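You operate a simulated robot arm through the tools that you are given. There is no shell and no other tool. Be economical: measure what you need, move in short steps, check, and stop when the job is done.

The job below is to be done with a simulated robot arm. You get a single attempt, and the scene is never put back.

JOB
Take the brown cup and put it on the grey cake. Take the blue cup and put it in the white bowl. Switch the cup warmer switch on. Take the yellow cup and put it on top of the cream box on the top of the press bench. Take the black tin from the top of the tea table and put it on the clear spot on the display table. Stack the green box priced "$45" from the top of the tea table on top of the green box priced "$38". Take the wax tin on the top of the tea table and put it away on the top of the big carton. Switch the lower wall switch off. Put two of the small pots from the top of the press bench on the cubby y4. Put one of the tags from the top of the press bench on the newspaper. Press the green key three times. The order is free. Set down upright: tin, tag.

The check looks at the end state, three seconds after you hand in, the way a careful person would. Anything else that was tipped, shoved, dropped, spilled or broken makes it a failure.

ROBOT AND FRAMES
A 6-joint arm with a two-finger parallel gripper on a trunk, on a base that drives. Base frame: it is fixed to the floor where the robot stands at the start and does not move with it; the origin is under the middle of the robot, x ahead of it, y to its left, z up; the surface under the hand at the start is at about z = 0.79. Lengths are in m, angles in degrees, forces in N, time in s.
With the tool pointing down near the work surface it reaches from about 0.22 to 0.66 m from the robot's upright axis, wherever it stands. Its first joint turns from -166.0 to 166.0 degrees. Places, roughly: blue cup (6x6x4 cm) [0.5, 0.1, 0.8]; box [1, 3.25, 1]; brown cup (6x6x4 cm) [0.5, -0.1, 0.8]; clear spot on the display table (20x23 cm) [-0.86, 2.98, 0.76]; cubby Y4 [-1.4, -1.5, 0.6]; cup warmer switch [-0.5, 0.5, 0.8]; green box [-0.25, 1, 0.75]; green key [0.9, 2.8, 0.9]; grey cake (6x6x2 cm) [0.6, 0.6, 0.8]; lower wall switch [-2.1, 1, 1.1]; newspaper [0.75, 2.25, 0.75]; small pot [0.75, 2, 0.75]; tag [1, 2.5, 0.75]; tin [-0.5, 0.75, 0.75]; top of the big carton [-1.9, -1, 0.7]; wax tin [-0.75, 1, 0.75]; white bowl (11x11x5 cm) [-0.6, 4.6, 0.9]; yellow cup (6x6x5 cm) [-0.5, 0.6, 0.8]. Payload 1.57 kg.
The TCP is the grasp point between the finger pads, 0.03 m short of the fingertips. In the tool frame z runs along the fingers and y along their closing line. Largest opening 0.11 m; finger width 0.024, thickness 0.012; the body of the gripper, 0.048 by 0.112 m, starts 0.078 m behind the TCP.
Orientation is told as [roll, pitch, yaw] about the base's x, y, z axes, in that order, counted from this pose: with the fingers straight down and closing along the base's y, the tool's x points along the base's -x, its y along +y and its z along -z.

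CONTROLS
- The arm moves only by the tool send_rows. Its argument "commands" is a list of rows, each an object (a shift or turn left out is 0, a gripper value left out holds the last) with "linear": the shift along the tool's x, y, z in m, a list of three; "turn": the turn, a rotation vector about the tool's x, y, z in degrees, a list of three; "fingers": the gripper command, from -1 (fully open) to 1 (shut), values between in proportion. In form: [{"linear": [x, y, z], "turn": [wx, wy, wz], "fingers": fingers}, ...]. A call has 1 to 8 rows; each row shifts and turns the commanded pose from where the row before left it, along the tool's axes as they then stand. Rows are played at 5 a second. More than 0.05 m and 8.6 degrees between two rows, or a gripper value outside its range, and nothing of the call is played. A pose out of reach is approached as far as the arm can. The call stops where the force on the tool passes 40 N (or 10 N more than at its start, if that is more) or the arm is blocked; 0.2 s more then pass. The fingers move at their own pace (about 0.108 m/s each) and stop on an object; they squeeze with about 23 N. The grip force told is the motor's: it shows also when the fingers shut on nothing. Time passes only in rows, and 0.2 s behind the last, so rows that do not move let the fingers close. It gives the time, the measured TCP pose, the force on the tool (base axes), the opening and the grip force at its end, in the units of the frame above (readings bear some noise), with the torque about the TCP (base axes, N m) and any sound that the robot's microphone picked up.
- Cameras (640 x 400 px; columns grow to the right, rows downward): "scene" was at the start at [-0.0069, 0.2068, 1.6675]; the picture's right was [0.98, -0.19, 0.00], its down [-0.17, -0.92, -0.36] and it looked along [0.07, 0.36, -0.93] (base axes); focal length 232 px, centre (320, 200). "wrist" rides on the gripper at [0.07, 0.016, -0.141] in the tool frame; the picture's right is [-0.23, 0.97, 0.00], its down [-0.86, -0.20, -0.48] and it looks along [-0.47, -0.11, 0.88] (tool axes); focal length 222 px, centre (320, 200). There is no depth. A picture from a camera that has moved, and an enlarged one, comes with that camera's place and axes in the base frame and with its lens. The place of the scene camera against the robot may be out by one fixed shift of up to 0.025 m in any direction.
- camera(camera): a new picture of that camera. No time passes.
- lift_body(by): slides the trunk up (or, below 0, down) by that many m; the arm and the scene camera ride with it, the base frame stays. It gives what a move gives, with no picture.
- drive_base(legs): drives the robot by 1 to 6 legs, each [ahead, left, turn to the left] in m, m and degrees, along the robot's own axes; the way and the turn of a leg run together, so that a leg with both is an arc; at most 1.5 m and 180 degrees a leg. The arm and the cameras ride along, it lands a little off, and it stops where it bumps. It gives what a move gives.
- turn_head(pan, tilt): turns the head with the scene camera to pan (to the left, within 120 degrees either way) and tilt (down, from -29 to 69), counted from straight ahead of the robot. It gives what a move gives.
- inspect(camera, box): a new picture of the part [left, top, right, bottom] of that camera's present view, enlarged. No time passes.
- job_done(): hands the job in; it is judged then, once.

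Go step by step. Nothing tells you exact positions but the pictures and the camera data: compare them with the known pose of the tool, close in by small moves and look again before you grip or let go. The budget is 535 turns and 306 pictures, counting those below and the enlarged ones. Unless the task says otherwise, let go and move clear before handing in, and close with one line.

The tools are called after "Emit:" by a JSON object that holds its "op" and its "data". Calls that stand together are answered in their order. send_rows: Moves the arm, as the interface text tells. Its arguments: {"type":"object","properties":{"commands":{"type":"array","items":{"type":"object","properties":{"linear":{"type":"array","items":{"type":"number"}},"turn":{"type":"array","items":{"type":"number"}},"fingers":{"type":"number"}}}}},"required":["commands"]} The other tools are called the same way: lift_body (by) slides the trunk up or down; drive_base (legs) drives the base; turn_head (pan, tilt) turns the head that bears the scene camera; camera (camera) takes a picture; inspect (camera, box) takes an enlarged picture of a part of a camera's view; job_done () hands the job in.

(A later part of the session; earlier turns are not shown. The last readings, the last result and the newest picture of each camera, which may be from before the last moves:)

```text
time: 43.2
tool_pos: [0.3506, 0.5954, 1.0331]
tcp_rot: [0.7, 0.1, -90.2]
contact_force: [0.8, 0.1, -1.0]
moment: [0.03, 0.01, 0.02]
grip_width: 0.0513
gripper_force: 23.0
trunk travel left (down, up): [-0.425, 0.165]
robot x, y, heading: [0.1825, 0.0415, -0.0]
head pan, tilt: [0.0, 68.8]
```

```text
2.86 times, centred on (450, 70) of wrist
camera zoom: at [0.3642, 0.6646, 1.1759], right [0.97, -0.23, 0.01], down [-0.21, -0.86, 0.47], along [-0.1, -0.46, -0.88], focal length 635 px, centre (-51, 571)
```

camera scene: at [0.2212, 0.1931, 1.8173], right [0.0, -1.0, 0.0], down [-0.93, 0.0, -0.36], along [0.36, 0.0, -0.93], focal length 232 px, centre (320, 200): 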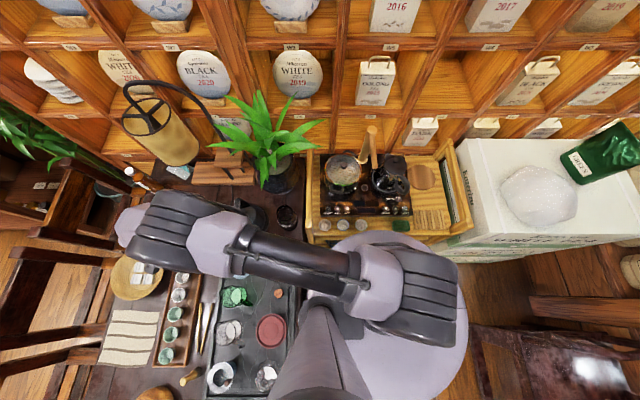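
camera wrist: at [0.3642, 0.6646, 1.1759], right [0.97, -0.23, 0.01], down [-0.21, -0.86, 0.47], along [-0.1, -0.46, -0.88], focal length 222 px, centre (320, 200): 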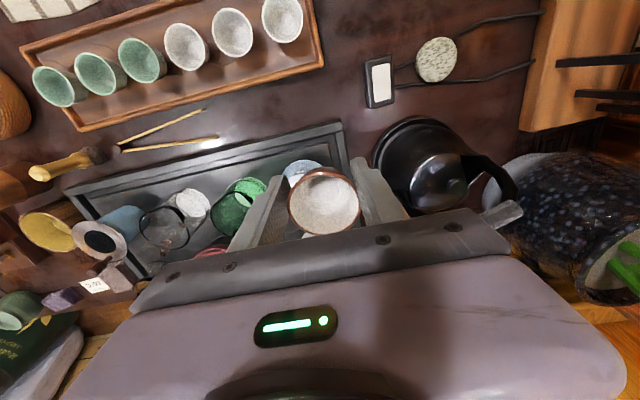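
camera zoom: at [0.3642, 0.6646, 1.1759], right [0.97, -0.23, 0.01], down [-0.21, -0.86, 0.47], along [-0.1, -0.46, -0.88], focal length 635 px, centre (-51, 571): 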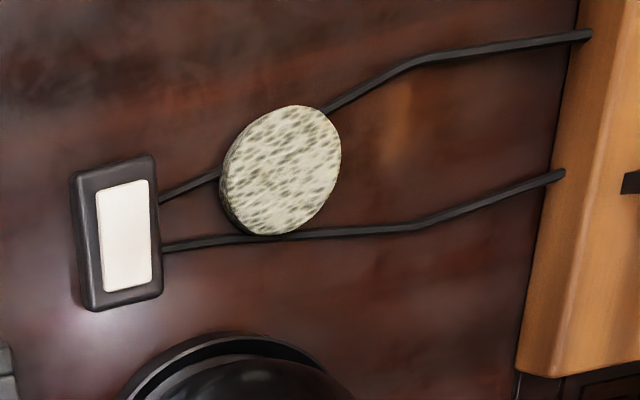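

Emit:
{"op": "send_rows", "data": {"commands": [{"linear": [0.0095, 0.032, 0.01]}, {"linear": [0.0095, 0.032, 0.01]}, {"linear": [0.0095, 0.032, 0.01]}, {"linear": [0.0095, 0.032, 0.01]}, {"linear": [0.0095, 0.032, 0.01]}]}}

Emit:
{"op": "camera", "data": {"camera": "wrist"}}

Emit:
{"op": "camera", "data": {"camera": "scene"}}

```text
time: 44.4
tool_pos: [0.4944, 0.6121, 0.9981]
tcp_rot: [0.7, 0.3, -90.0]
contact_force: [0.2, 0.5, 0.4]
moment: [-0.01, 0.02, 0.01]
grip_width: 0.051
gripper_force: 23.4
out of reach, approached as far as the arm can: row 4, 5
trunk travel left (down, up): [-0.425, 0.165]
robot x, y, heading: [0.1815, 0.0435, -0.1]
head pan, tilt: [0.0, 68.8]
```

```text
269 pictures are left
camera wrist: at [0.5071, 0.6811, 1.1402], right [0.97, -0.23, 0.01], down [-0.21, -0.86, 0.47], along [-0.1, -0.46, -0.88], focal length 222 px, centre (320, 200)
```

wrist: 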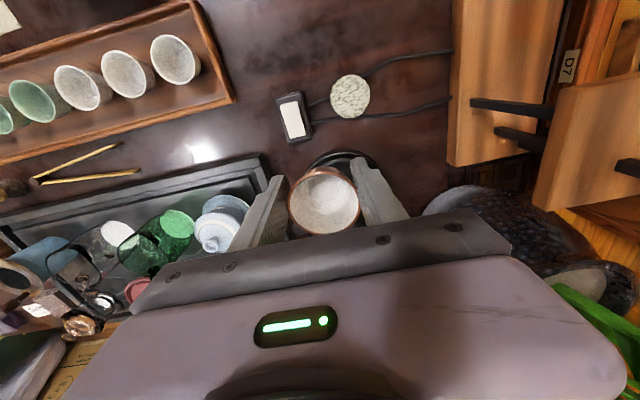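

```text
268 pictures are left
camera scene: at [0.2215, 0.1917, 1.8174], right [0.0, -1.0, 0.0], down [-0.93, 0.0, -0.36], along [0.36, 0.0, -0.93], focal length 232 px, centre (320, 200)
```

scene: 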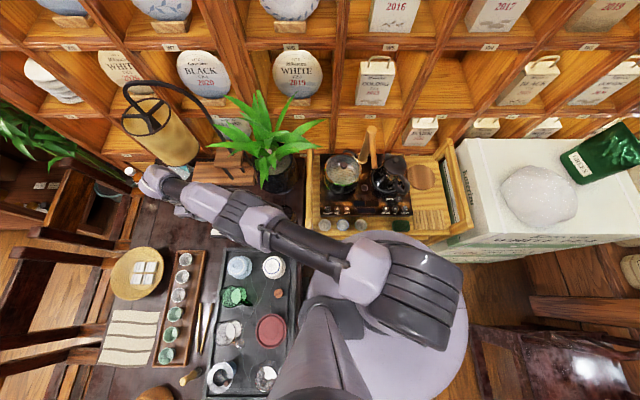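

Cake is near (0.548,0.652), slightly beyond reach. I'll rotate the tool to keep the camera away from the lamp and edge the base a little closer.

Emit:
{"op": "send_rows", "data": {"commands": [{"turn": [0, 0, -8.6]}, {"turn": [0, 0, -8.6]}, {"turn": [0, 0, -8.6]}, {"turn": [0, 0, -8.6]}, {"turn": [0, 0, -8.6]}, {"turn": [0, 0, -8.6]}, {"turn": [0, 0, -8.4]}]}}

Emit:
{"op": "drive_base", "data": {"legs": [[0.035, 0.015, 0]]}}

Emit:
{"op": "camera", "data": {"camera": "wrist"}}

```text
time: 46.0
tool_pos: [0.4934, 0.61, 0.9982]
tcp_rot: [0.4, -0.5, -29.8]
contact_force: [-0.1, 0.3, 0.2]
moment: [-0.03, -0.01, -0.02]
grip_width: 0.0511
gripper_force: 22.9
trunk travel left (down, up): [-0.425, 0.165]
robot x, y, heading: [0.1816, 0.0423, -0.1]
head pan, tilt: [0.0, 68.8]
```

```text
time: 47.0
tool_pos: [0.5314, 0.6258, 0.9971]
tcp_rot: [0.4, -0.5, -30.1]
contact_force: [-1.1, -0.5, -1.3]
moment: [0.0, -0.02, -0.02]
grip_width: 0.0513
gripper_force: 23.4
trunk travel left (down, up): [-0.425, 0.165]
robot x, y, heading: [0.216, 0.0513, -0.2]
head pan, tilt: [0.0, 68.8]
stopped in leg 1: the robot was blocked; the commanded pose is now the measured one
```

```text
267 pictures are left
camera wrist: at [0.4763, 0.6746, 1.1388], right [0.68, 0.73, 0.01], down [0.63, -0.6, 0.49], along [0.36, -0.33, -0.87], focal length 222 px, centre (320, 200)
```

wrist: 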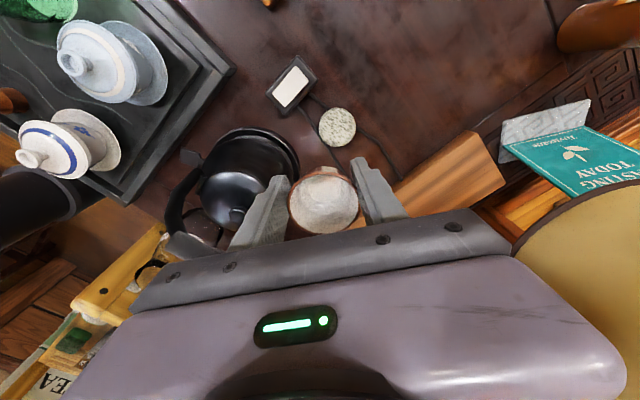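

Blocked lightly at (0.216,0.051), so I'll stay there. Lowering the trunk should add reach.

Emit:
{"op": "lift_body", "data": {"by": -0.07}}

Emit:
{"op": "send_rows", "data": {"commands": [{"linear": [-0.0018, 0.029, 0.0]}]}}

Emit:
{"op": "camera", "data": {"camera": "wrist"}}

```text
time: 48.1
tool_pos: [0.5316, 0.6257, 0.9281]
tcp_rot: [0.5, -0.5, -30.0]
contact_force: [0.6, 0.5, -0.8]
moment: [-0.01, 0.01, -0.01]
grip_width: 0.0511
gripper_force: 23.0
trunk travel left (down, up): [-0.355, 0.235]
robot x, y, heading: [0.2211, 0.05, -0.0]
head pan, tilt: [0.0, 68.8]
```

```text
time: 48.5
tool_pos: [0.5307, 0.6258, 0.9283]
tcp_rot: [0.5, -0.5, -30.1]
contact_force: [-0.1, 0.4, -1.5]
moment: [-0.01, 0.02, 0.0]
grip_width: 0.0511
gripper_force: 23.2
out of reach, approached as far as the arm can: row 1
trunk travel left (down, up): [-0.355, 0.235]
robot x, y, heading: [0.2201, 0.0567, -0.1]
head pan, tilt: [0.0, 68.8]
```

```text
266 pictures are left
camera wrist: at [0.4762, 0.6746, 1.0692], right [0.68, 0.73, 0.01], down [0.63, -0.6, 0.48], along [0.36, -0.33, -0.87], focal length 222 px, centre (320, 200)
```

wrist: 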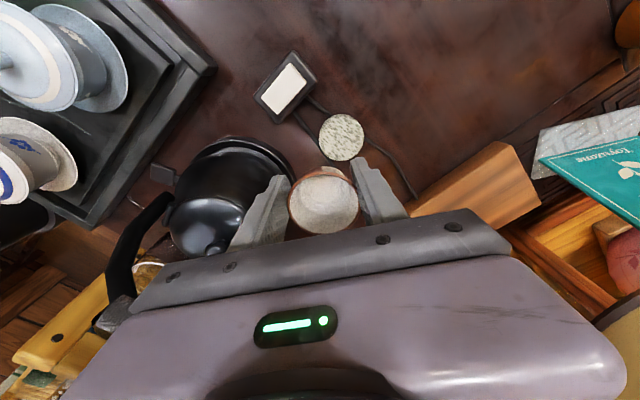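

Emit:
{"op": "send_rows", "data": {"commands": [{"linear": [0, 0.0, 0.03]}, {"linear": [-0.0018, 0.029, 0.0]}]}}

```text
time: 49.1
tool_pos: [0.5318, 0.6225, 0.9165]
tcp_rot: [0.6, -0.4, -30.2]
contact_force: [-0.9, -0.3, 0.1]
moment: [0.04, 0.04, 0.0]
grip_width: 0.0511
gripper_force: 22.8
out of reach, approached as far as the arm can: row 1, 2
trunk travel left (down, up): [-0.355, 0.235]
robot x, y, heading: [0.2145, 0.0577, -0.3]
head pan, tilt: [0.0, 68.8]
```

Emit:
{"op": "send_rows", "data": {"commands": [{"linear": [0.0, 0.0, -0.04]}, {"linear": [0.0, 0.0, -0.04]}]}}

Emit:
{"op": "lift_body", "data": {"by": -0.12}}

Emit:
{"op": "send_rows", "data": {"commands": [{"linear": [0.0, 0.0, -0.04]}, {"linear": [-0.0018, 0.029, 0.0]}]}}

```text
time: 49.7
tool_pos: [0.5404, 0.6364, 0.9945]
tcp_rot: [0.3, -0.6, -30.0]
contact_force: [0.0, 0.3, 0.0]
moment: [-0.01, 0.0, -0.01]
grip_width: 0.0508
gripper_force: 23.1
out of reach, approached as far as the arm can: row 1, 2
trunk travel left (down, up): [-0.355, 0.235]
robot x, y, heading: [0.2219, 0.0546, 0.1]
head pan, tilt: [0.0, 68.8]
```

```text
time: 51.2
tool_pos: [0.5406, 0.6359, 0.8728]
tcp_rot: [0.4, -0.6, -30.0]
contact_force: [-0.4, 0.1, -0.8]
moment: [-0.03, -0.02, 0.0]
grip_width: 0.051
gripper_force: 23.0
trunk travel left (down, up): [-0.235, 0.355]
robot x, y, heading: [0.2157, 0.0547, 0.1]
head pan, tilt: [0.0, 68.8]
```

```text
time: 51.8
tool_pos: [0.5458, 0.6446, 0.9166]
tcp_rot: [0.2, -0.5, -30.0]
contact_force: [0.4, 0.0, -1.0]
moment: [0.01, 0.03, 0.01]
grip_width: 0.051
gripper_force: 23.6
out of reach, approached as far as the arm can: row 1, 2
trunk travel left (down, up): [-0.235, 0.355]
robot x, y, heading: [0.2203, 0.0569, -0.0]
head pan, tilt: [0.0, 68.8]
```

Emit:
{"op": "send_rows", "data": {"commands": [{"linear": [0.0, 0.0, -0.03]}, {"linear": [0.0, 0.0, -0.02]}]}}

Emit:
{"op": "lift_body", "data": {"by": -0.06}}

Emit:
{"op": "camera", "data": {"camera": "wrist"}}

```text
time: 52.4
tool_pos: [0.545, 0.6452, 0.9668]
tcp_rot: [0.1, -0.6, -30.0]
contact_force: [0.0, 0.2, 0.3]
moment: [0.02, -0.02, 0.03]
grip_width: 0.0509
gripper_force: 23.2
trunk travel left (down, up): [-0.235, 0.355]
robot x, y, heading: [0.2239, 0.0554, -0.2]
head pan, tilt: [0.0, 68.8]
```

```text
time: 53.4
tool_pos: [0.544, 0.6441, 0.9058]
tcp_rot: [0.1, -0.5, -30.0]
contact_force: [-0.1, -0.3, -0.8]
moment: [-0.01, 0.01, 0.0]
grip_width: 0.051
gripper_force: 22.7
trunk travel left (down, up): [-0.175, 0.415]
robot x, y, heading: [0.2194, 0.0544, -0.1]
head pan, tilt: [0.0, 68.8]
```

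```text
265 pictures are left
camera wrist: at [0.4898, 0.695, 1.0471], right [0.68, 0.73, 0.0], down [0.64, -0.6, 0.49], along [0.36, -0.33, -0.87], focal length 222 px, centre (320, 200)
```

wrist: 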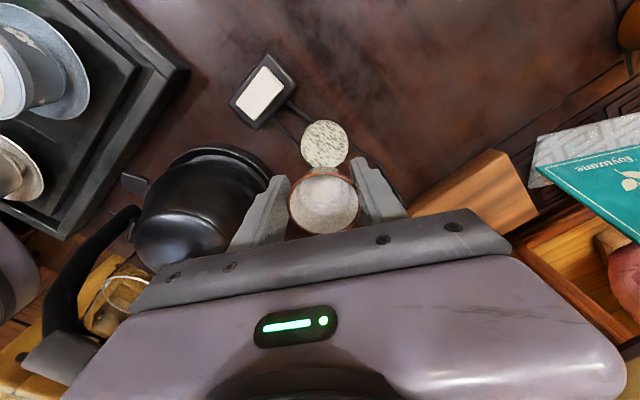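

Emit:
{"op": "send_rows", "data": {"commands": [{"linear": [0.0026, 0.0066, 0.0]}]}}

Emit:
{"op": "lift_body", "data": {"by": -0.045}}

Emit:
{"op": "camera", "data": {"camera": "wrist"}}

```text
time: 53.8
tool_pos: [0.5418, 0.6494, 0.9067]
tcp_rot: [0.1, -0.4, -30.1]
contact_force: [0.0, -0.2, -1.0]
moment: [0.0, 0.03, -0.01]
grip_width: 0.0511
gripper_force: 23.1
out of reach, approached as far as the arm can: row 1
trunk travel left (down, up): [-0.175, 0.415]
robot x, y, heading: [0.2206, 0.0536, 0.1]
head pan, tilt: [0.0, 68.8]
```

```text
time: 54.6
tool_pos: [0.5421, 0.6485, 0.8616]
tcp_rot: [0.0, -0.5, -30.0]
contact_force: [0.7, 0.4, -1.2]
moment: [0.02, 0.03, 0.01]
grip_width: 0.0513
gripper_force: 22.8
trunk travel left (down, up): [-0.13, 0.46]
robot x, y, heading: [0.2193, 0.0551, -0.1]
head pan, tilt: [0.0, 68.8]
```

```text
264 pictures are left
camera wrist: at [0.4875, 0.6978, 1.0025], right [0.68, 0.73, 0.0], down [0.64, -0.6, 0.49], along [0.36, -0.33, -0.87], focal length 222 px, centre (320, 200)
```

wrist: 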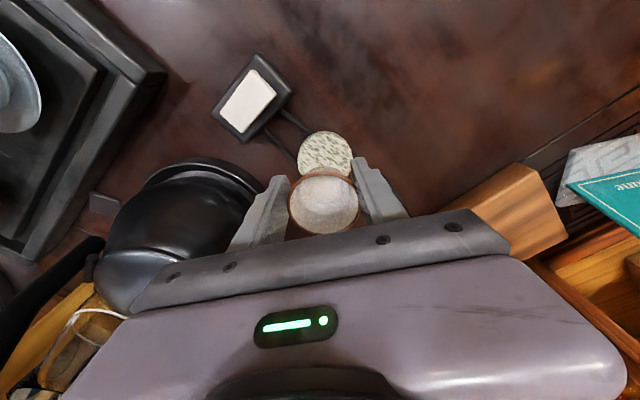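

Cake and cup line up within about 5 mm. I'll rotate so the fingers open away from the kettle, then look again.

Emit:
{"op": "send_rows", "data": {"commands": [{"turn": [0, 0, 8.0]}, {"turn": [0, 0, 8.0]}, {"turn": [0, 0, 8.0]}, {"turn": [0, 0, 8.0]}, {"turn": [0, 0, 8.0]}]}}

Emit:
{"op": "camera", "data": {"camera": "wrist"}}

Emit:
{"op": "camera", "data": {"camera": "scene"}}

```text
time: 55.9
tool_pos: [0.544, 0.6488, 0.8614]
tcp_rot: [0.4, -0.3, -70.1]
contact_force: [-0.6, -0.8, 0.9]
moment: [0.0, -0.01, 0.0]
grip_width: 0.0512
gripper_force: 22.7
trunk travel left (down, up): [-0.13, 0.46]
robot x, y, heading: [0.2184, 0.0562, -0.2]
head pan, tilt: [0.0, 68.8]
```

```text
263 pictures are left
camera wrist: at [0.5316, 0.7201, 1.0029], right [0.99, 0.12, 0.01], down [0.1, -0.87, 0.48], along [0.06, -0.48, -0.88], focal length 222 px, centre (320, 200)
```

wrist: 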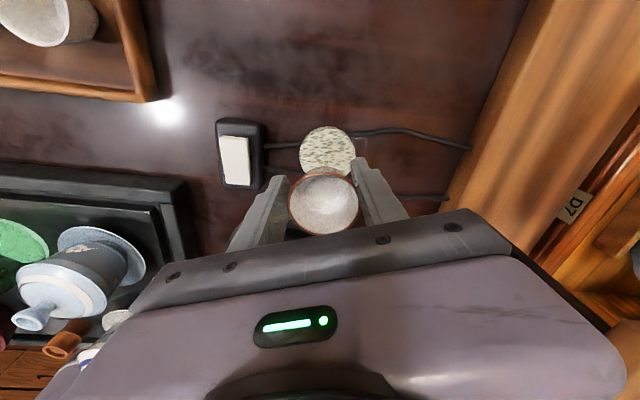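

```text
262 pictures are left
camera scene: at [0.2579, 0.2068, 1.5224], right [0.0, -1.0, 0.0], down [-0.93, 0.0, -0.36], along [0.36, 0.0, -0.93], focal length 232 px, centre (320, 200)
```

scene: 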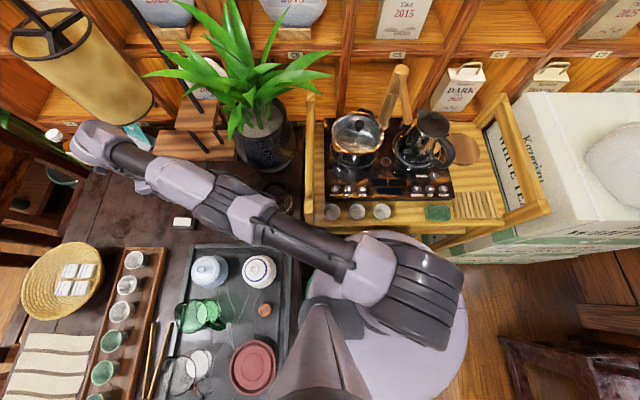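

Emit:
{"op": "send_rows", "data": {"commands": [{"linear": [0.0, 0.0, -0.02]}, {"linear": [0.005, 0.004, 0]}]}}

Emit:
{"op": "lift_body", "data": {"by": -0.04}}

Emit:
{"op": "inspect", "data": {"camera": "wrist", "box": [220, 100, 440, 240]}}

```text
time: 56.5
tool_pos: [0.542, 0.6501, 0.8813]
tcp_rot: [0.3, -0.4, -70.1]
contact_force: [-0.6, 0.2, -0.1]
moment: [0.01, 0.0, -0.01]
grip_width: 0.0507
gripper_force: 23.0
out of reach, approached as far as the arm can: row 2
trunk travel left (down, up): [-0.13, 0.46]
robot x, y, heading: [0.2178, 0.0549, -0.2]
head pan, tilt: [0.0, 68.8]
```

```text
time: 57.3
tool_pos: [0.5422, 0.6492, 0.8423]
tcp_rot: [0.4, -0.4, -69.9]
contact_force: [0.0, 0.7, -0.1]
moment: [-0.01, -0.02, -0.03]
grip_width: 0.0508
gripper_force: 23.1
trunk travel left (down, up): [-0.09, 0.5]
robot x, y, heading: [0.2217, 0.0537, -0.3]
head pan, tilt: [0.0, 68.8]
```

```text
2.86 times, centred on (330, 170) of wrist
camera zoom: at [0.5299, 0.7214, 0.9835], right [0.99, 0.12, 0.01], down [0.1, -0.87, 0.48], along [0.07, -0.48, -0.88], focal length 635 px, centre (291, 286)
```

zoom: 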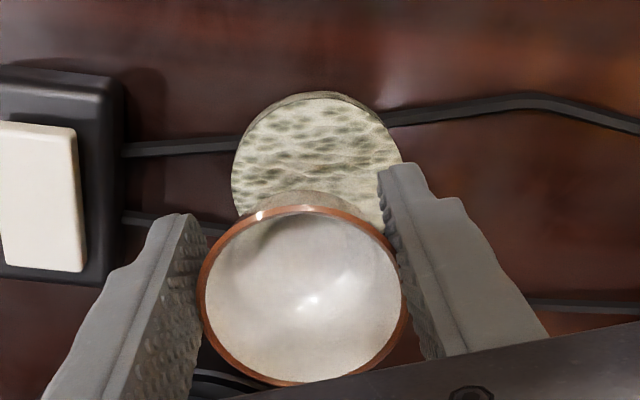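

Emit:
{"op": "send_rows", "data": {"commands": [{"turn": [-2.6, 2.3, 0]}, {"linear": [0.0027, 0.0073, 0]}]}}

Emit:
{"op": "inspect", "data": {"camera": "wrist", "box": [220, 100, 440, 240]}}

```text
time: 57.9
tool_pos: [0.5501, 0.6633, 0.8425]
tcp_rot: [3.1, 2.1, -70.0]
contact_force: [0.5, -0.1, -0.3]
moment: [0.02, 0.0, -0.02]
grip_width: 0.0509
gripper_force: 22.9
out of reach, approached as far as the arm can: row 1, 2
trunk travel left (down, up): [-0.09, 0.5]
robot x, y, heading: [0.2202, 0.0509, -0.1]
head pan, tilt: [0.0, 68.8]
```

```text
2.86 times, centred on (330, 170) of wrist
camera zoom: at [0.5342, 0.7261, 0.9878], right [0.99, 0.12, 0.04], down [0.09, -0.89, 0.44], along [0.09, -0.43, -0.9], focal length 635 px, centre (291, 286)
```

zoom: 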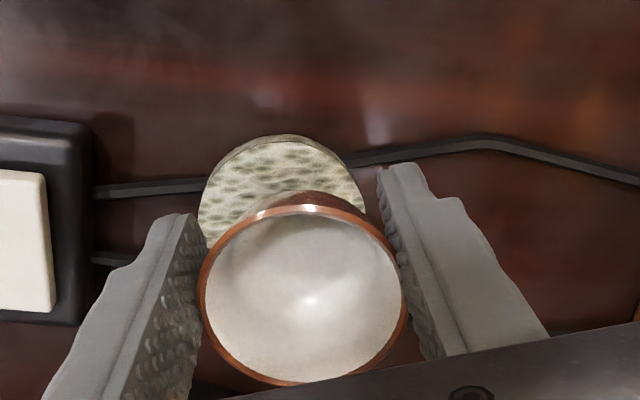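

Emit:
{"op": "send_rows", "data": {"commands": [{"linear": [-0.006, -0.0035, 0]}]}}

Emit:
{"op": "lift_body", "data": {"by": -0.01}}

Emit:
{"op": "inspect", "data": {"camera": "wrist", "box": [220, 100, 440, 240]}}

```text
time: 58.3
tool_pos: [0.5513, 0.6607, 0.8415]
tcp_rot: [3.0, 1.9, -70.0]
contact_force: [-0.1, -0.8, -0.7]
moment: [0.04, -0.01, -0.01]
grip_width: 0.0513
gripper_force: 22.5
out of reach, approached as far as the arm can: row 1
trunk travel left (down, up): [-0.09, 0.5]
robot x, y, heading: [0.2217, 0.0529, -0.0]
head pan, tilt: [0.0, 68.8]
```

```text
time: 58.9
tool_pos: [0.5503, 0.659, 0.833]
tcp_rot: [3.0, 1.8, -69.9]
contact_force: [0.0, -0.2, -0.3]
moment: [-0.01, 0.0, 0.03]
grip_width: 0.0509
gripper_force: 23.0
trunk travel left (down, up): [-0.08, 0.51]
robot x, y, heading: [0.2177, 0.0553, -0.0]
head pan, tilt: [0.0, 68.8]
```

```text
2.86 times, centred on (330, 170) of wrist
camera zoom: at [0.5353, 0.7234, 0.9771], right [0.99, 0.12, 0.04], down [0.09, -0.89, 0.44], along [0.09, -0.43, -0.9], focal length 635 px, centre (291, 286)
```

zoom: 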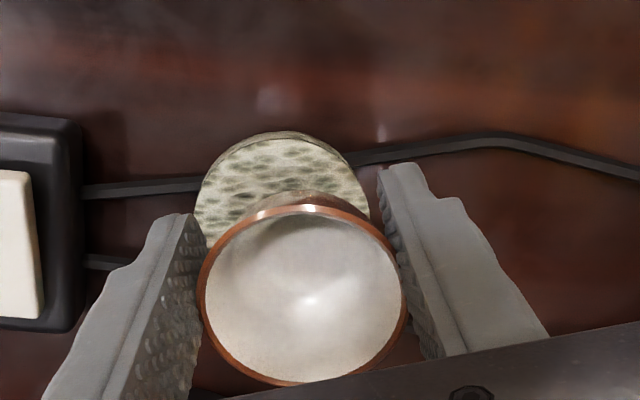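

Emit:
{"op": "lift_body", "data": {"by": -0.006}}

Emit:
{"op": "lift_body", "data": {"by": -0.005}}

Emit:
{"op": "inspect", "data": {"camera": "wrist", "box": [220, 100, 440, 240]}}

```text
time: 59.4
tool_pos: [0.5503, 0.6601, 0.8273]
tcp_rot: [3.0, 1.8, -69.9]
contact_force: [0.1, 0.1, -1.1]
moment: [0.05, 0.01, 0.02]
grip_width: 0.0508
gripper_force: 23.3
trunk travel left (down, up): [-0.074, 0.516]
robot x, y, heading: [0.2187, 0.0517, -0.3]
head pan, tilt: [0.0, 68.8]
```

```text
time: 60.0
tool_pos: [0.5499, 0.6596, 0.8214]
tcp_rot: [2.8, 1.8, -70.0]
contact_force: [-0.2, 0.4, -1.0]
moment: [0.02, 0.0, 0.0]
grip_width: 0.0508
gripper_force: 23.2
trunk travel left (down, up): [-0.069, 0.521]
robot x, y, heading: [0.2157, 0.055, -0.1]
head pan, tilt: [0.0, 68.8]
```

```text
2.86 times, centred on (330, 170) of wrist
camera zoom: at [0.5353, 0.7234, 0.966], right [0.99, 0.12, 0.04], down [0.09, -0.89, 0.44], along [0.09, -0.43, -0.9], focal length 635 px, centre (291, 286)
```

zoom: 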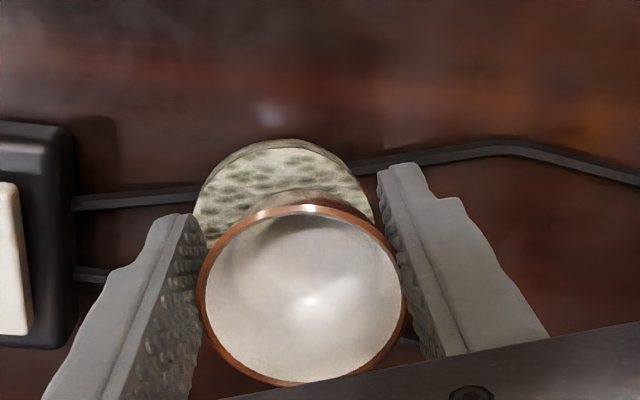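

Emit:
{"op": "send_rows", "data": {"commands": [{"linear": [-0.0065, -0.005, 0]}]}}

Emit:
{"op": "inspect", "data": {"camera": "wrist", "box": [220, 100, 440, 240]}}

```text
time: 60.4
tool_pos: [0.5531, 0.66, 0.8219]
tcp_rot: [3.0, 1.5, -69.6]
contact_force: [-0.3, 0.3, -0.4]
moment: [-0.03, -0.02, 0.0]
grip_width: 0.051
gripper_force: 22.4
out of reach, approached as far as the arm can: row 1
trunk travel left (down, up): [-0.069, 0.521]
robot x, y, heading: [0.2189, 0.0548, 0.0]
head pan, tilt: [0.0, 68.8]
```

```text
2.86 times, centred on (330, 170) of wrist
camera zoom: at [0.537, 0.7246, 0.9657], right [0.99, 0.12, 0.04], down [0.09, -0.89, 0.44], along [0.09, -0.44, -0.89], focal length 635 px, centre (291, 286)
```

zoom: 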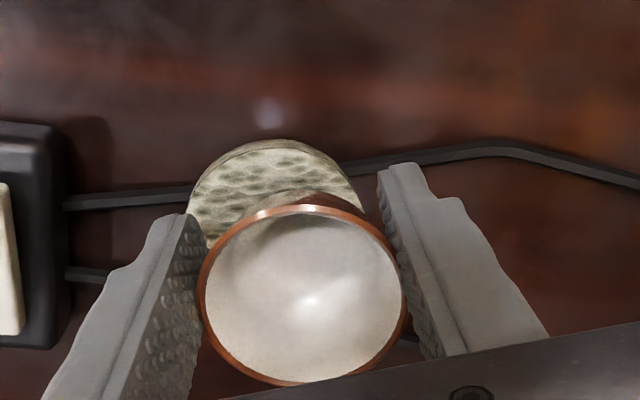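

Emit:
{"op": "send_rows", "data": {"commands": [{"linear": [-0.005, -0.008, 0]}]}}

Emit:
{"op": "inspect", "data": {"camera": "wrist", "box": [220, 100, 440, 240]}}

```text
time: 60.8
tool_pos: [0.549, 0.6527, 0.8213]
tcp_rot: [3.0, 1.6, -69.7]
contact_force: [-0.8, 0.5, 0.0]
moment: [0.01, 0.02, 0.03]
grip_width: 0.0513
gripper_force: 23.3
out of reach, approached as far as the arm can: row 1
trunk travel left (down, up): [-0.069, 0.521]
robot x, y, heading: [0.2146, 0.0537, -0.2]
head pan, tilt: [0.0, 68.8]
```

```text
2.86 times, centred on (330, 170) of wrist
camera zoom: at [0.533, 0.7176, 0.9659], right [0.99, 0.12, 0.04], down [0.09, -0.89, 0.44], along [0.09, -0.44, -0.9], focal length 635 px, centre (291, 286)
```

zoom: 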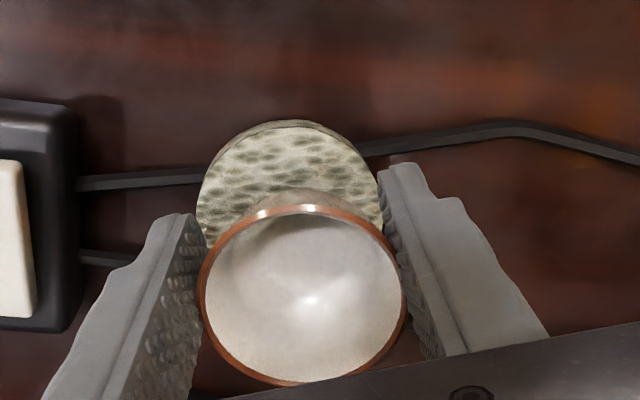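

Aligned. Lowering in small steps.

Emit:
{"op": "lift_body", "data": {"by": -0.008}}

Emit:
{"op": "lift_body", "data": {"by": -0.005}}

Emit:
{"op": "inspect", "data": {"camera": "wrist", "box": [220, 100, 440, 240]}}

```text
time: 61.3
tool_pos: [0.5495, 0.6535, 0.8134]
tcp_rot: [3.1, 1.6, -69.7]
contact_force: [0.3, -0.2, -0.3]
moment: [0.0, -0.02, 0.0]
grip_width: 0.0509
gripper_force: 23.4
trunk travel left (down, up): [-0.061, 0.529]
robot x, y, heading: [0.218, 0.0553, -0.1]
head pan, tilt: [0.0, 68.8]
```

```text
time: 61.9
tool_pos: [0.5489, 0.6528, 0.8096]
tcp_rot: [3.1, 1.7, -69.7]
contact_force: [0.9, 0.8, 8.5]
moment: [-0.11, 0.05, -0.03]
grip_width: 0.0509
gripper_force: 22.9
trunk travel left (down, up): [-0.056, 0.534]
robot x, y, heading: [0.2208, 0.0546, -0.1]
head pan, tilt: [0.0, 68.8]
```

```text
2.86 times, centred on (330, 170) of wrist
camera zoom: at [0.5329, 0.7174, 0.9541], right [0.99, 0.12, 0.05], down [0.09, -0.89, 0.44], along [0.09, -0.43, -0.9], focal length 635 px, centre (291, 286)
```

zoom: 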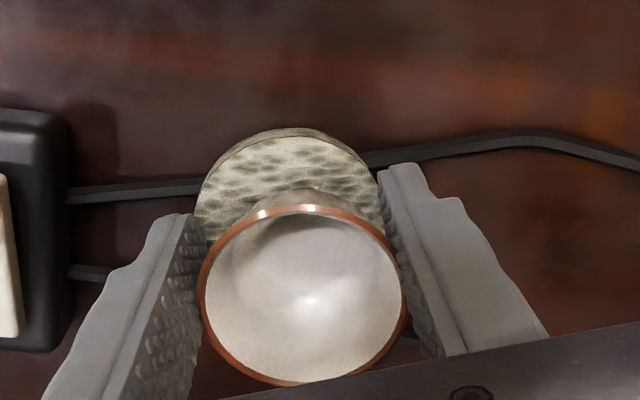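

Emit:
{"op": "send_rows", "data": {"commands": [{"fingers": 0.0}, {"fingers": -0.15}, {}]}}

Emit:
{"op": "inspect", "data": {"camera": "wrist", "box": [220, 100, 440, 240]}}

```text
time: 62.7
tool_pos: [0.5499, 0.6527, 0.8092]
tcp_rot: [3.0, 1.5, -69.7]
contact_force: [1.0, 1.7, 11.0]
moment: [-0.15, 0.28, -0.04]
grip_width: 0.0622
gripper_force: 0.0
trunk travel left (down, up): [-0.056, 0.534]
robot x, y, heading: [0.2154, 0.0572, -0.4]
head pan, tilt: [0.0, 68.8]
```

```text
2.86 times, centred on (330, 170) of wrist
camera zoom: at [0.5327, 0.7173, 0.9534], right [0.99, 0.12, 0.04], down [0.09, -0.89, 0.44], along [0.09, -0.44, -0.9], focal length 635 px, centre (291, 286)
```

zoom: 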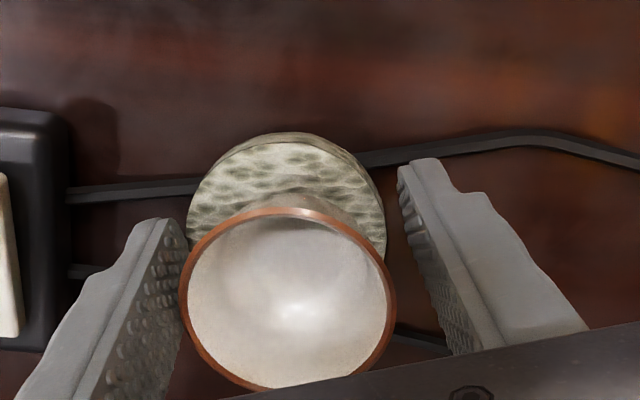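

Emit:
{"op": "lift_body", "data": {"by": 0.006}}

Emit:
{"op": "inspect", "data": {"camera": "wrist", "box": [220, 100, 440, 240]}}

```text
time: 63.2
tool_pos: [0.5487, 0.652, 0.8134]
tcp_rot: [2.8, 1.6, -69.6]
contact_force: [-0.3, -0.2, 0.5]
moment: [0.02, 0.01, 0.0]
grip_width: 0.0631
gripper_force: 0.1
trunk travel left (down, up): [-0.062, 0.528]
robot x, y, heading: [0.2211, 0.0559, -0.1]
head pan, tilt: [0.0, 68.8]
```

```text
2.86 times, centred on (330, 170) of wrist
camera zoom: at [0.5331, 0.7177, 0.9581], right [0.99, 0.12, 0.04], down [0.09, -0.89, 0.44], along [0.09, -0.44, -0.89], focal length 635 px, centre (291, 286)
```

zoom: 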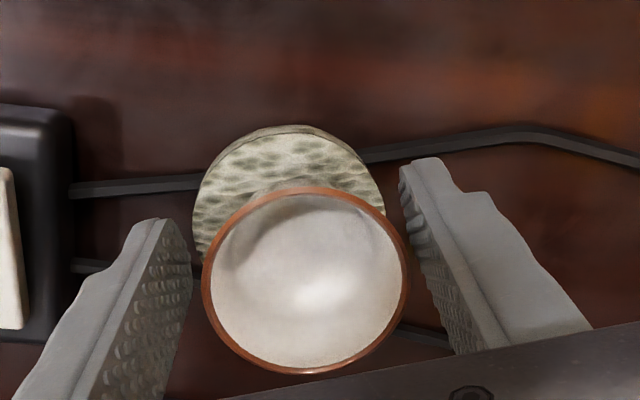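

The cup stands centred on the cake. I'll rise straight up and check.

Emit:
{"op": "lift_body", "data": {"by": 0.12}}

Emit:
{"op": "camera", "data": {"camera": "wrist"}}

```text
time: 64.7
tool_pos: [0.5482, 0.6528, 0.9349]
tcp_rot: [3.0, 1.6, -69.7]
contact_force: [0.2, 0.0, -0.3]
moment: [0.0, -0.06, 0.02]
grip_width: 0.0631
gripper_force: 0.0
trunk travel left (down, up): [-0.182, 0.408]
robot x, y, heading: [0.2173, 0.0551, -0.1]
head pan, tilt: [0.0, 68.8]
```

```text
252 pictures are left
camera wrist: at [0.5331, 0.7178, 1.0784], right [0.99, 0.12, 0.04], down [0.09, -0.89, 0.44], along [0.09, -0.44, -0.9], focal length 222 px, centre (320, 200)
```

wrist: 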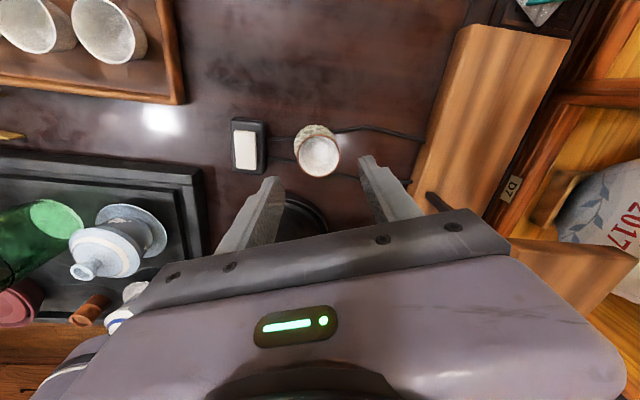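

Brown cup is done. I'll retract the arm over the tray, back the base off and turn to the blue cup.

Emit:
{"op": "lift_body", "data": {"by": 0.12}}

Emit:
{"op": "send_rows", "data": {"commands": [{"linear": [0.001, -0.0395, 0]}, {"linear": [0.001, -0.0395, 0], "turn": [2.6, -2.3, 0]}, {"linear": [0.001, -0.0395, 0]}, {"linear": [0.001, -0.0395, 0]}, {"linear": [-0.0294, -0.0362, 0]}, {"linear": [-0.0294, -0.0362, 0]}, {"linear": [-0.0294, -0.0362, 0]}, {"linear": [-0.0294, -0.0362, 0]}]}}

Emit:
{"op": "send_rows", "data": {"commands": [{"turn": [0, 0, -8.6]}, {"turn": [0, 0, -8.6]}, {"turn": [0, 0, -8.6]}, {"turn": [0, 0, -8.6]}, {"turn": [0, 0, -8.6]}, {"turn": [0, 0, -8.6]}, {"turn": [0, 0, -8.6]}, {"turn": [0, 0, -8.6]}]}}

Emit:
{"op": "drive_base", "data": {"legs": [[-0.18, -0.05, 0]]}}

```text
time: 66.2
tool_pos: [0.5494, 0.6524, 1.0533]
tcp_rot: [3.1, 1.6, -69.6]
contact_force: [-0.6, 0.0, -0.3]
moment: [0.01, -0.04, 0.01]
grip_width: 0.0632
gripper_force: 0.1
trunk travel left (down, up): [-0.302, 0.288]
robot x, y, heading: [0.2189, 0.0541, 0.1]
head pan, tilt: [0.0, 68.8]
```

```text
time: 68.0
tool_pos: [0.3078, 0.4401, 1.0517]
tcp_rot: [0.4, -0.6, -69.8]
contact_force: [-0.7, -0.1, 0.0]
moment: [0.03, 0.0, -0.04]
grip_width: 0.0635
gripper_force: 0.1
trunk travel left (down, up): [-0.302, 0.288]
robot x, y, heading: [0.2186, 0.0587, -0.4]
head pan, tilt: [0.0, 68.8]
```

```text
time: 69.8
tool_pos: [0.3045, 0.4411, 1.0513]
tcp_rot: [-0.4, -0.6, -0.8]
contact_force: [1.0, -0.3, -0.8]
moment: [-0.03, 0.02, 0.03]
grip_width: 0.0634
gripper_force: 0.0
trunk travel left (down, up): [-0.302, 0.288]
robot x, y, heading: [0.2192, 0.0543, -0.2]
head pan, tilt: [0.0, 68.8]
```

```text
time: 71.3
tool_pos: [0.1231, 0.3926, 1.0508]
tcp_rot: [-0.4, -0.6, -0.9]
contact_force: [-0.6, -0.2, -0.4]
moment: [-0.02, -0.04, 0.01]
grip_width: 0.0631
gripper_force: 0.0
trunk travel left (down, up): [-0.302, 0.288]
robot x, y, heading: [0.0379, 0.0071, 0.1]
head pan, tilt: [0.0, 68.8]
```

Emit:
{"op": "lift_body", "data": {"by": 0.13}}

Emit:
{"op": "send_rows", "data": {"commands": [{"linear": [-0.0394, -0.0186, 0.015]}, {"linear": [-0.0394, -0.0186, 0.015]}, {"linear": [-0.0394, -0.0186, 0.015]}, {"linear": [-0.0394, -0.0186, 0.015]}, {"linear": [-0.0394, -0.0186, 0.015]}, {"linear": [-0.02, -0.036, 0.015]}, {"linear": [-0.02, -0.036, 0.015]}, {"linear": [-0.02, -0.036, 0.015]}]}}

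Emit:
{"op": "send_rows", "data": {"commands": [{"linear": [-0.02, -0.036, 0.015]}, {"linear": [-0.025, -0.036, 0.015]}, {"linear": [-0.02, -0.03, 0.0]}, {"turn": [0, 0, -8.6]}, {"turn": [0, 0, -8.6]}, {"turn": [0, 0, -8.6]}, {"turn": [0, 0, -8.6]}]}}

Emit:
{"op": "camera", "data": {"camera": "wrist"}}

```text
time: 72.9
tool_pos: [0.1233, 0.3941, 1.1803]
tcp_rot: [-0.5, -0.6, -0.8]
contact_force: [-0.7, 0.1, 0.5]
moment: [-0.01, 0.03, 0.02]
grip_width: 0.0634
gripper_force: 0.0
trunk travel left (down, up): [-0.432, 0.158]
robot x, y, heading: [0.0364, 0.0085, 0.2]
head pan, tilt: [0.0, 68.8]
```

```text
time: 74.7
tool_pos: [0.3802, 0.1852, 1.0628]
tcp_rot: [-0.5, -0.6, -0.8]
contact_force: [0.7, -0.3, 0.3]
moment: [0.04, 0.02, -0.01]
grip_width: 0.0634
gripper_force: 0.1
trunk travel left (down, up): [-0.432, 0.158]
robot x, y, heading: [0.0406, 0.0051, 0.0]
head pan, tilt: [0.0, 68.8]
```

```text
time: 76.3
tool_pos: [0.4418, 0.0836, 1.0371]
tcp_rot: [-0.8, -0.2, 33.7]
contact_force: [0.2, 0.6, 0.2]
moment: [0.02, 0.01, -0.01]
grip_width: 0.0634
gripper_force: 0.2
trunk travel left (down, up): [-0.432, 0.158]
robot x, y, heading: [0.0388, 0.0058, -0.2]
head pan, tilt: [0.0, 68.8]
```

```text
251 pictures are left
camera wrist: at [0.3721, 0.0595, 1.179], right [-0.35, 0.94, -0.01], down [0.82, 0.31, 0.48], along [0.46, 0.16, -0.88], focal length 222 px, centre (320, 200)
```

wrist: 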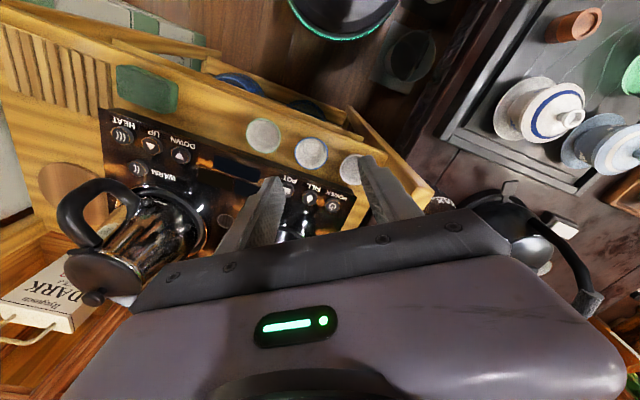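

Emit:
{"op": "send_rows", "data": {"commands": [{"linear": [-0.0082, -0.007, 0.04]}, {"linear": [-0.0082, -0.007, 0.04]}, {"linear": [-0.0082, -0.007, 0.04]}, {"linear": [0, 0, 0.02]}]}}

Emit:
{"op": "inspect", "data": {"camera": "wrist", "box": [200, 80, 460, 250]}}

```text
time: 77.3
tool_pos: [0.4767, 0.0765, 0.8972]
tcp_rot: [-0.7, -0.2, 33.6]
contact_force: [0.7, -0.3, 0.3]
moment: [-0.02, -0.02, -0.02]
grip_width: 0.0632
gripper_force: 0.0
trunk travel left (down, up): [-0.432, 0.158]
robot x, y, heading: [0.0396, 0.007, -0.0]
head pan, tilt: [0.0, 68.8]
```

```text
2.35 times, centred on (330, 165) of wrist
camera zoom: at [0.4066, 0.053, 1.0395], right [-0.35, 0.94, -0.01], down [0.82, 0.31, 0.48], along [0.46, 0.16, -0.87], focal length 523 px, centre (296, 282)
```

zoom: 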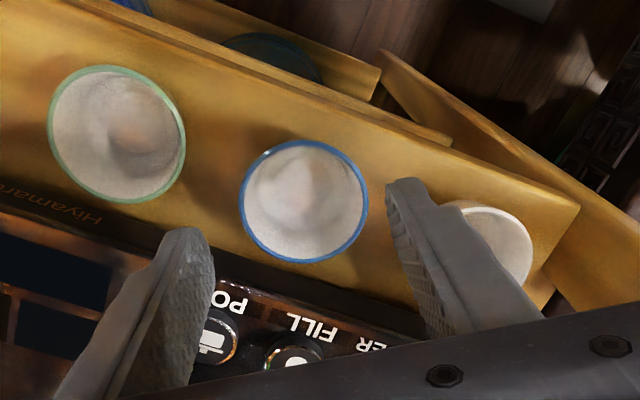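

Emit:
{"op": "send_rows", "data": {"commands": [{"linear": [0, 0.004, 0.03]}, {"linear": [0, 0, 0.02]}, {"linear": [0, 0, 0.009]}, {"linear": [0, 0, 0.004]}, {"fingers": 1}, {}, {}, {}]}}

Emit:
{"op": "inspect", "data": {"camera": "wrist", "box": [200, 80, 460, 250]}}

```text
time: 79.1
tool_pos: [0.476, 0.0817, 0.8344]
tcp_rot: [-0.7, -0.2, 33.5]
contact_force: [-0.7, -0.1, 1.1]
moment: [0.01, 0.01, -0.02]
grip_width: 0.0516
gripper_force: 22.8
trunk travel left (down, up): [-0.432, 0.158]
robot x, y, heading: [0.0391, 0.0105, -0.2]
head pan, tilt: [0.0, 68.8]
```

```text
2.35 times, centred on (330, 165) of wrist
camera zoom: at [0.4055, 0.0575, 0.9762], right [-0.35, 0.94, -0.01], down [0.82, 0.31, 0.48], along [0.46, 0.16, -0.87], focal length 523 px, centre (296, 282)
```

zoom: 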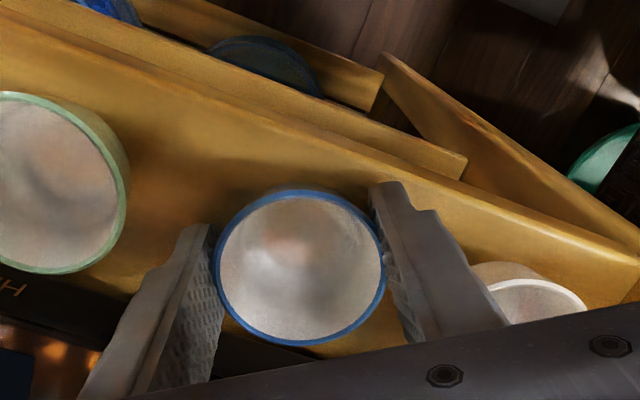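

Gripped. Lifting slowly.

Emit:
{"op": "send_rows", "data": {"commands": [{"linear": [0, 0, -0.003]}, {"linear": [0, 0, -0.003]}, {"linear": [0, 0, -0.005]}, {"linear": [0, 0, -0.01]}, {"linear": [0, 0, -0.015]}, {"linear": [0, 0, -0.02]}, {"linear": [0, 0, -0.025]}, {"linear": [0, 0, -0.025]}]}}

```text
time: 80.9
tool_pos: [0.4743, 0.0838, 0.9422]
tcp_rot: [-0.8, -0.1, 33.6]
contact_force: [-0.8, 0.0, -0.4]
moment: [0.0, -0.01, 0.01]
grip_width: 0.0515
gripper_force: 23.2
trunk travel left (down, up): [-0.432, 0.158]
robot x, y, heading: [0.0368, 0.0067, 0.1]
head pan, tilt: [0.0, 68.8]
```

Emit:
{"op": "send_rows", "data": {"commands": [{"linear": [0, 0, -0.03]}, {"linear": [0, 0, -0.03]}, {"linear": [0.03, -0.0036, -0.02]}, {"linear": [0.03, -0.0036, -0.02]}, {"linear": [0.03, -0.0036, -0.01]}, {"linear": [0.03, -0.0036, 0]}]}}

Emit:
{"op": "turn_head", "data": {"pan": 120, "tilt": 30}}

Emit:
{"op": "camera", "data": {"camera": "scene"}}

Emit:
{"op": "turn_head", "data": {"pan": -120, "tilt": 30}}

Emit:
{"op": "camera", "data": {"camera": "scene"}}

```text
time: 82.3
tool_pos: [0.4078, 0.021, 1.0454]
tcp_rot: [-1.3, 0.7, 33.5]
contact_force: [-1.2, -0.2, -0.6]
moment: [0.0, -0.03, -0.01]
grip_width: 0.0516
gripper_force: 23.6
out of reach, approached as far as the arm can: row 5, 6
trunk travel left (down, up): [-0.432, 0.158]
robot x, y, heading: [0.0457, 0.0043, 0.1]
head pan, tilt: [0.0, 68.8]
```

```text
time: 84.3
tool_pos: [0.4071, 0.0217, 1.0444]
tcp_rot: [-1.4, 0.7, 33.5]
contact_force: [0.2, -0.5, -0.5]
moment: [0.04, -0.03, 0.01]
grip_width: 0.0518
gripper_force: 23.5
trunk travel left (down, up): [-0.432, 0.158]
robot x, y, heading: [0.0419, 0.0068, -0.1]
head pan, tilt: [120.0, 30.0]
```

```text
248 pictures are left
camera scene: at [-0.0232, 0.2365, 1.8759], right [0.87, 0.5, 0.0], down [0.25, -0.43, -0.87], along [-0.43, 0.75, -0.5], focal length 232 px, centre (320, 200)
```

scene: 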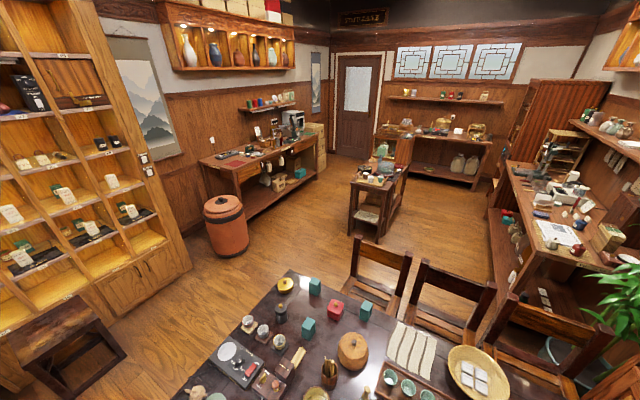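

```text
time: 87.7
tool_pos: [0.4074, 0.0227, 1.0446]
tcp_rot: [-1.4, 0.7, 33.5]
contact_force: [-0.4, -0.8, 0.0]
moment: [0.02, -0.03, -0.03]
grip_width: 0.0515
gripper_force: 23.3
trunk travel left (down, up): [-0.432, 0.158]
robot x, y, heading: [0.0372, 0.0053, 0.0]
head pan, tilt: [-120.0, 30.0]
```

```text
247 pictures are left
camera scene: at [-0.0231, 0.0799, 1.8759], right [-0.87, 0.5, 0.0], down [0.25, 0.43, -0.87], along [-0.43, -0.75, -0.5], focal length 232 px, centre (320, 200)
```

scene: 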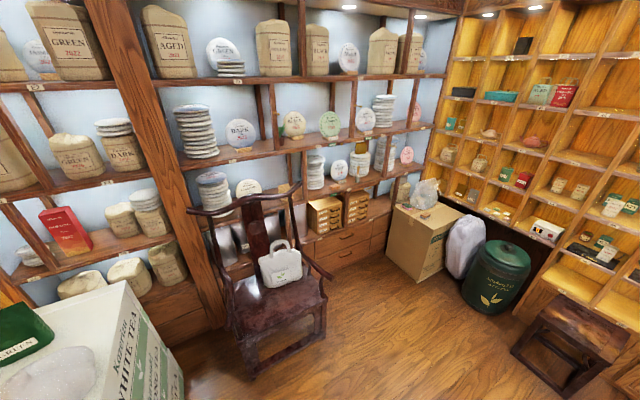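

Blue cup held. I'll drive west past the tea table's end, turn north and go along x≈-1.15 toward the far table with the bowl.

Emit:
{"op": "drive_base", "data": {"legs": [[-1.19, 0, 0], [0, 0, 90], [1.5, 0, 0], [0.6, 0, 0]]}}

Emit:
{"op": "turn_head", "data": {"pan": 0, "tilt": 25}}

Emit:
{"op": "camera", "data": {"camera": "scene"}}

```text
time: 107.8
tool_pos: [-1.1796, 2.4922, 1.0454]
tcp_rot: [-1.5, 0.7, 123.1]
contact_force: [-0.9, 0.0, 0.8]
moment: [-0.02, 0.0, -0.01]
grip_width: 0.0514
gripper_force: 22.5
trunk travel left (down, up): [-0.432, 0.158]
robot x, y, heading: [-1.1665, 2.1255, 89.6]
head pan, tilt: [-120.0, 30.0]
```

```text
time: 109.8
tool_pos: [-1.1813, 2.492, 1.0438]
tcp_rot: [-1.4, 0.7, 123.1]
contact_force: [-0.1, 0.5, -0.2]
moment: [0.02, 0.02, 0.01]
grip_width: 0.0512
gripper_force: 23.0
trunk travel left (down, up): [-0.432, 0.158]
robot x, y, heading: [-1.1676, 2.1234, 89.6]
head pan, tilt: [0.0, 25.0]
```

```text
246 pictures are left
camera scene: at [-1.3039, 2.2097, 1.8839], right [1.0, -0.01, 0.0], down [0.0, -0.42, -0.91], along [0.01, 0.91, -0.42], focal length 232 px, centre (320, 200)
```

scene: 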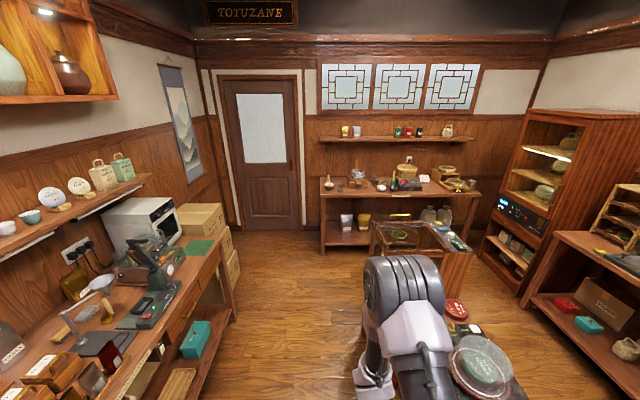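

Emit:
{"op": "inspect", "data": {"camera": "scene", "box": [310, 140, 490, 250]}}

```text
3.56 times, centred on (400, 195) of scene
camera zoom: at [-1.3039, 2.2097, 1.8839], right [1.0, -0.01, 0.0], down [0.0, -0.42, -0.91], along [0.01, 0.91, -0.42], focal length 824 px, centre (36, 218)
```

zoom: 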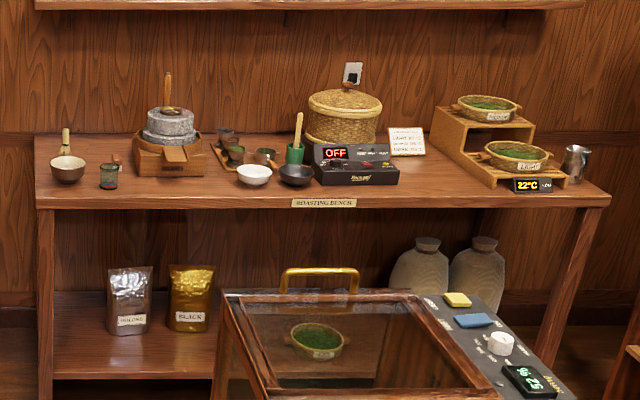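

White bowl sits on the roasting bench near (-0.56,4.68). I'll shift left in the corridor and drive up toward it.

Emit:
{"op": "drive_base", "data": {"legs": [[0.1, 0.22, 0], [1.5, 0, 0], [0.25, 0, 0]]}}

Emit:
{"op": "turn_head", "data": {"pan": -45, "tilt": 45}}

Emit:
{"op": "camera", "data": {"camera": "scene"}}

```text
time: 120.2
tool_pos: [-1.4351, 4.3645, 1.0455]
tcp_rot: [-1.5, 0.8, 124.9]
contact_force: [-0.5, 0.1, -1.3]
moment: [-0.02, -0.03, 0.02]
grip_width: 0.0512
gripper_force: 23.3
trunk travel left (down, up): [-0.432, 0.158]
robot x, y, heading: [-1.4159, 3.9946, 91.5]
head pan, tilt: [0.0, 25.0]
```

```text
time: 121.3
tool_pos: [-1.4354, 4.3642, 1.045]
tcp_rot: [-1.4, 0.7, 124.8]
contact_force: [-1.0, 0.1, -0.8]
moment: [0.0, 0.0, 0.0]
grip_width: 0.0508
gripper_force: 22.7
trunk travel left (down, up): [-0.432, 0.158]
robot x, y, heading: [-1.4092, 4.0002, 91.6]
head pan, tilt: [-45.0, 45.0]
```

```text
244 pictures are left
camera scene: at [-1.4917, 4.0437, 1.8533], right [0.72, -0.69, 0.0], down [-0.49, -0.51, -0.71], along [0.49, 0.51, -0.71], focal length 232 px, centre (320, 200)
```

scene: 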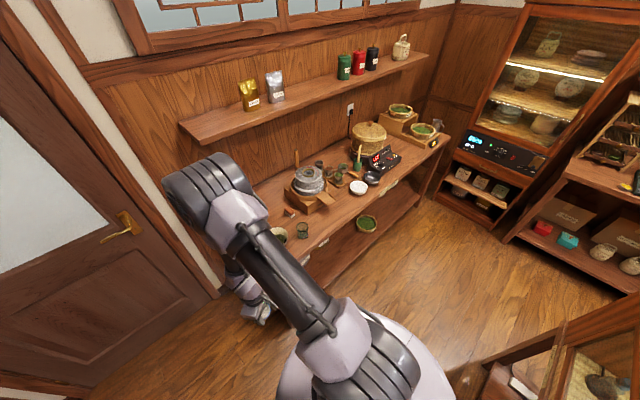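

Emit:
{"op": "turn_head", "data": {"pan": -90, "tilt": 50}}

Emit:
{"op": "camera", "data": {"camera": "scene"}}

```text
time: 122.4
tool_pos: [-1.436, 4.3644, 1.044]
tcp_rot: [-1.4, 0.7, 124.9]
contact_force: [1.0, 0.2, -0.8]
moment: [0.01, -0.04, 0.01]
grip_width: 0.0512
gripper_force: 23.1
trunk travel left (down, up): [-0.432, 0.158]
robot x, y, heading: [-1.4091, 3.9946, 91.6]
head pan, tilt: [-90.0, 50.0]
```

```text
243 pictures are left
camera scene: at [-1.4708, 3.9868, 1.8464], right [0.02, -1.0, 0.0], down [-0.77, -0.02, -0.64], along [0.64, 0.02, -0.77], focal length 232 px, centre (320, 200)
```

scene: 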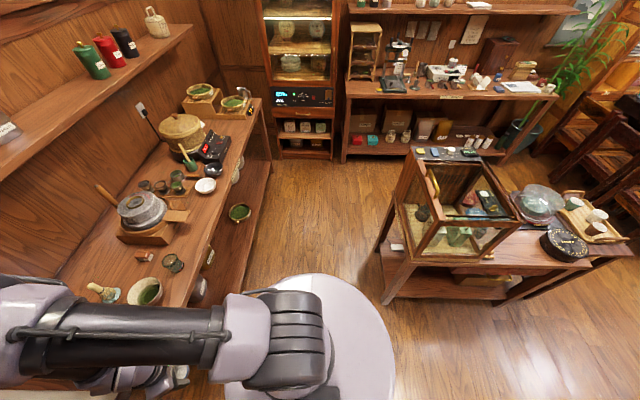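

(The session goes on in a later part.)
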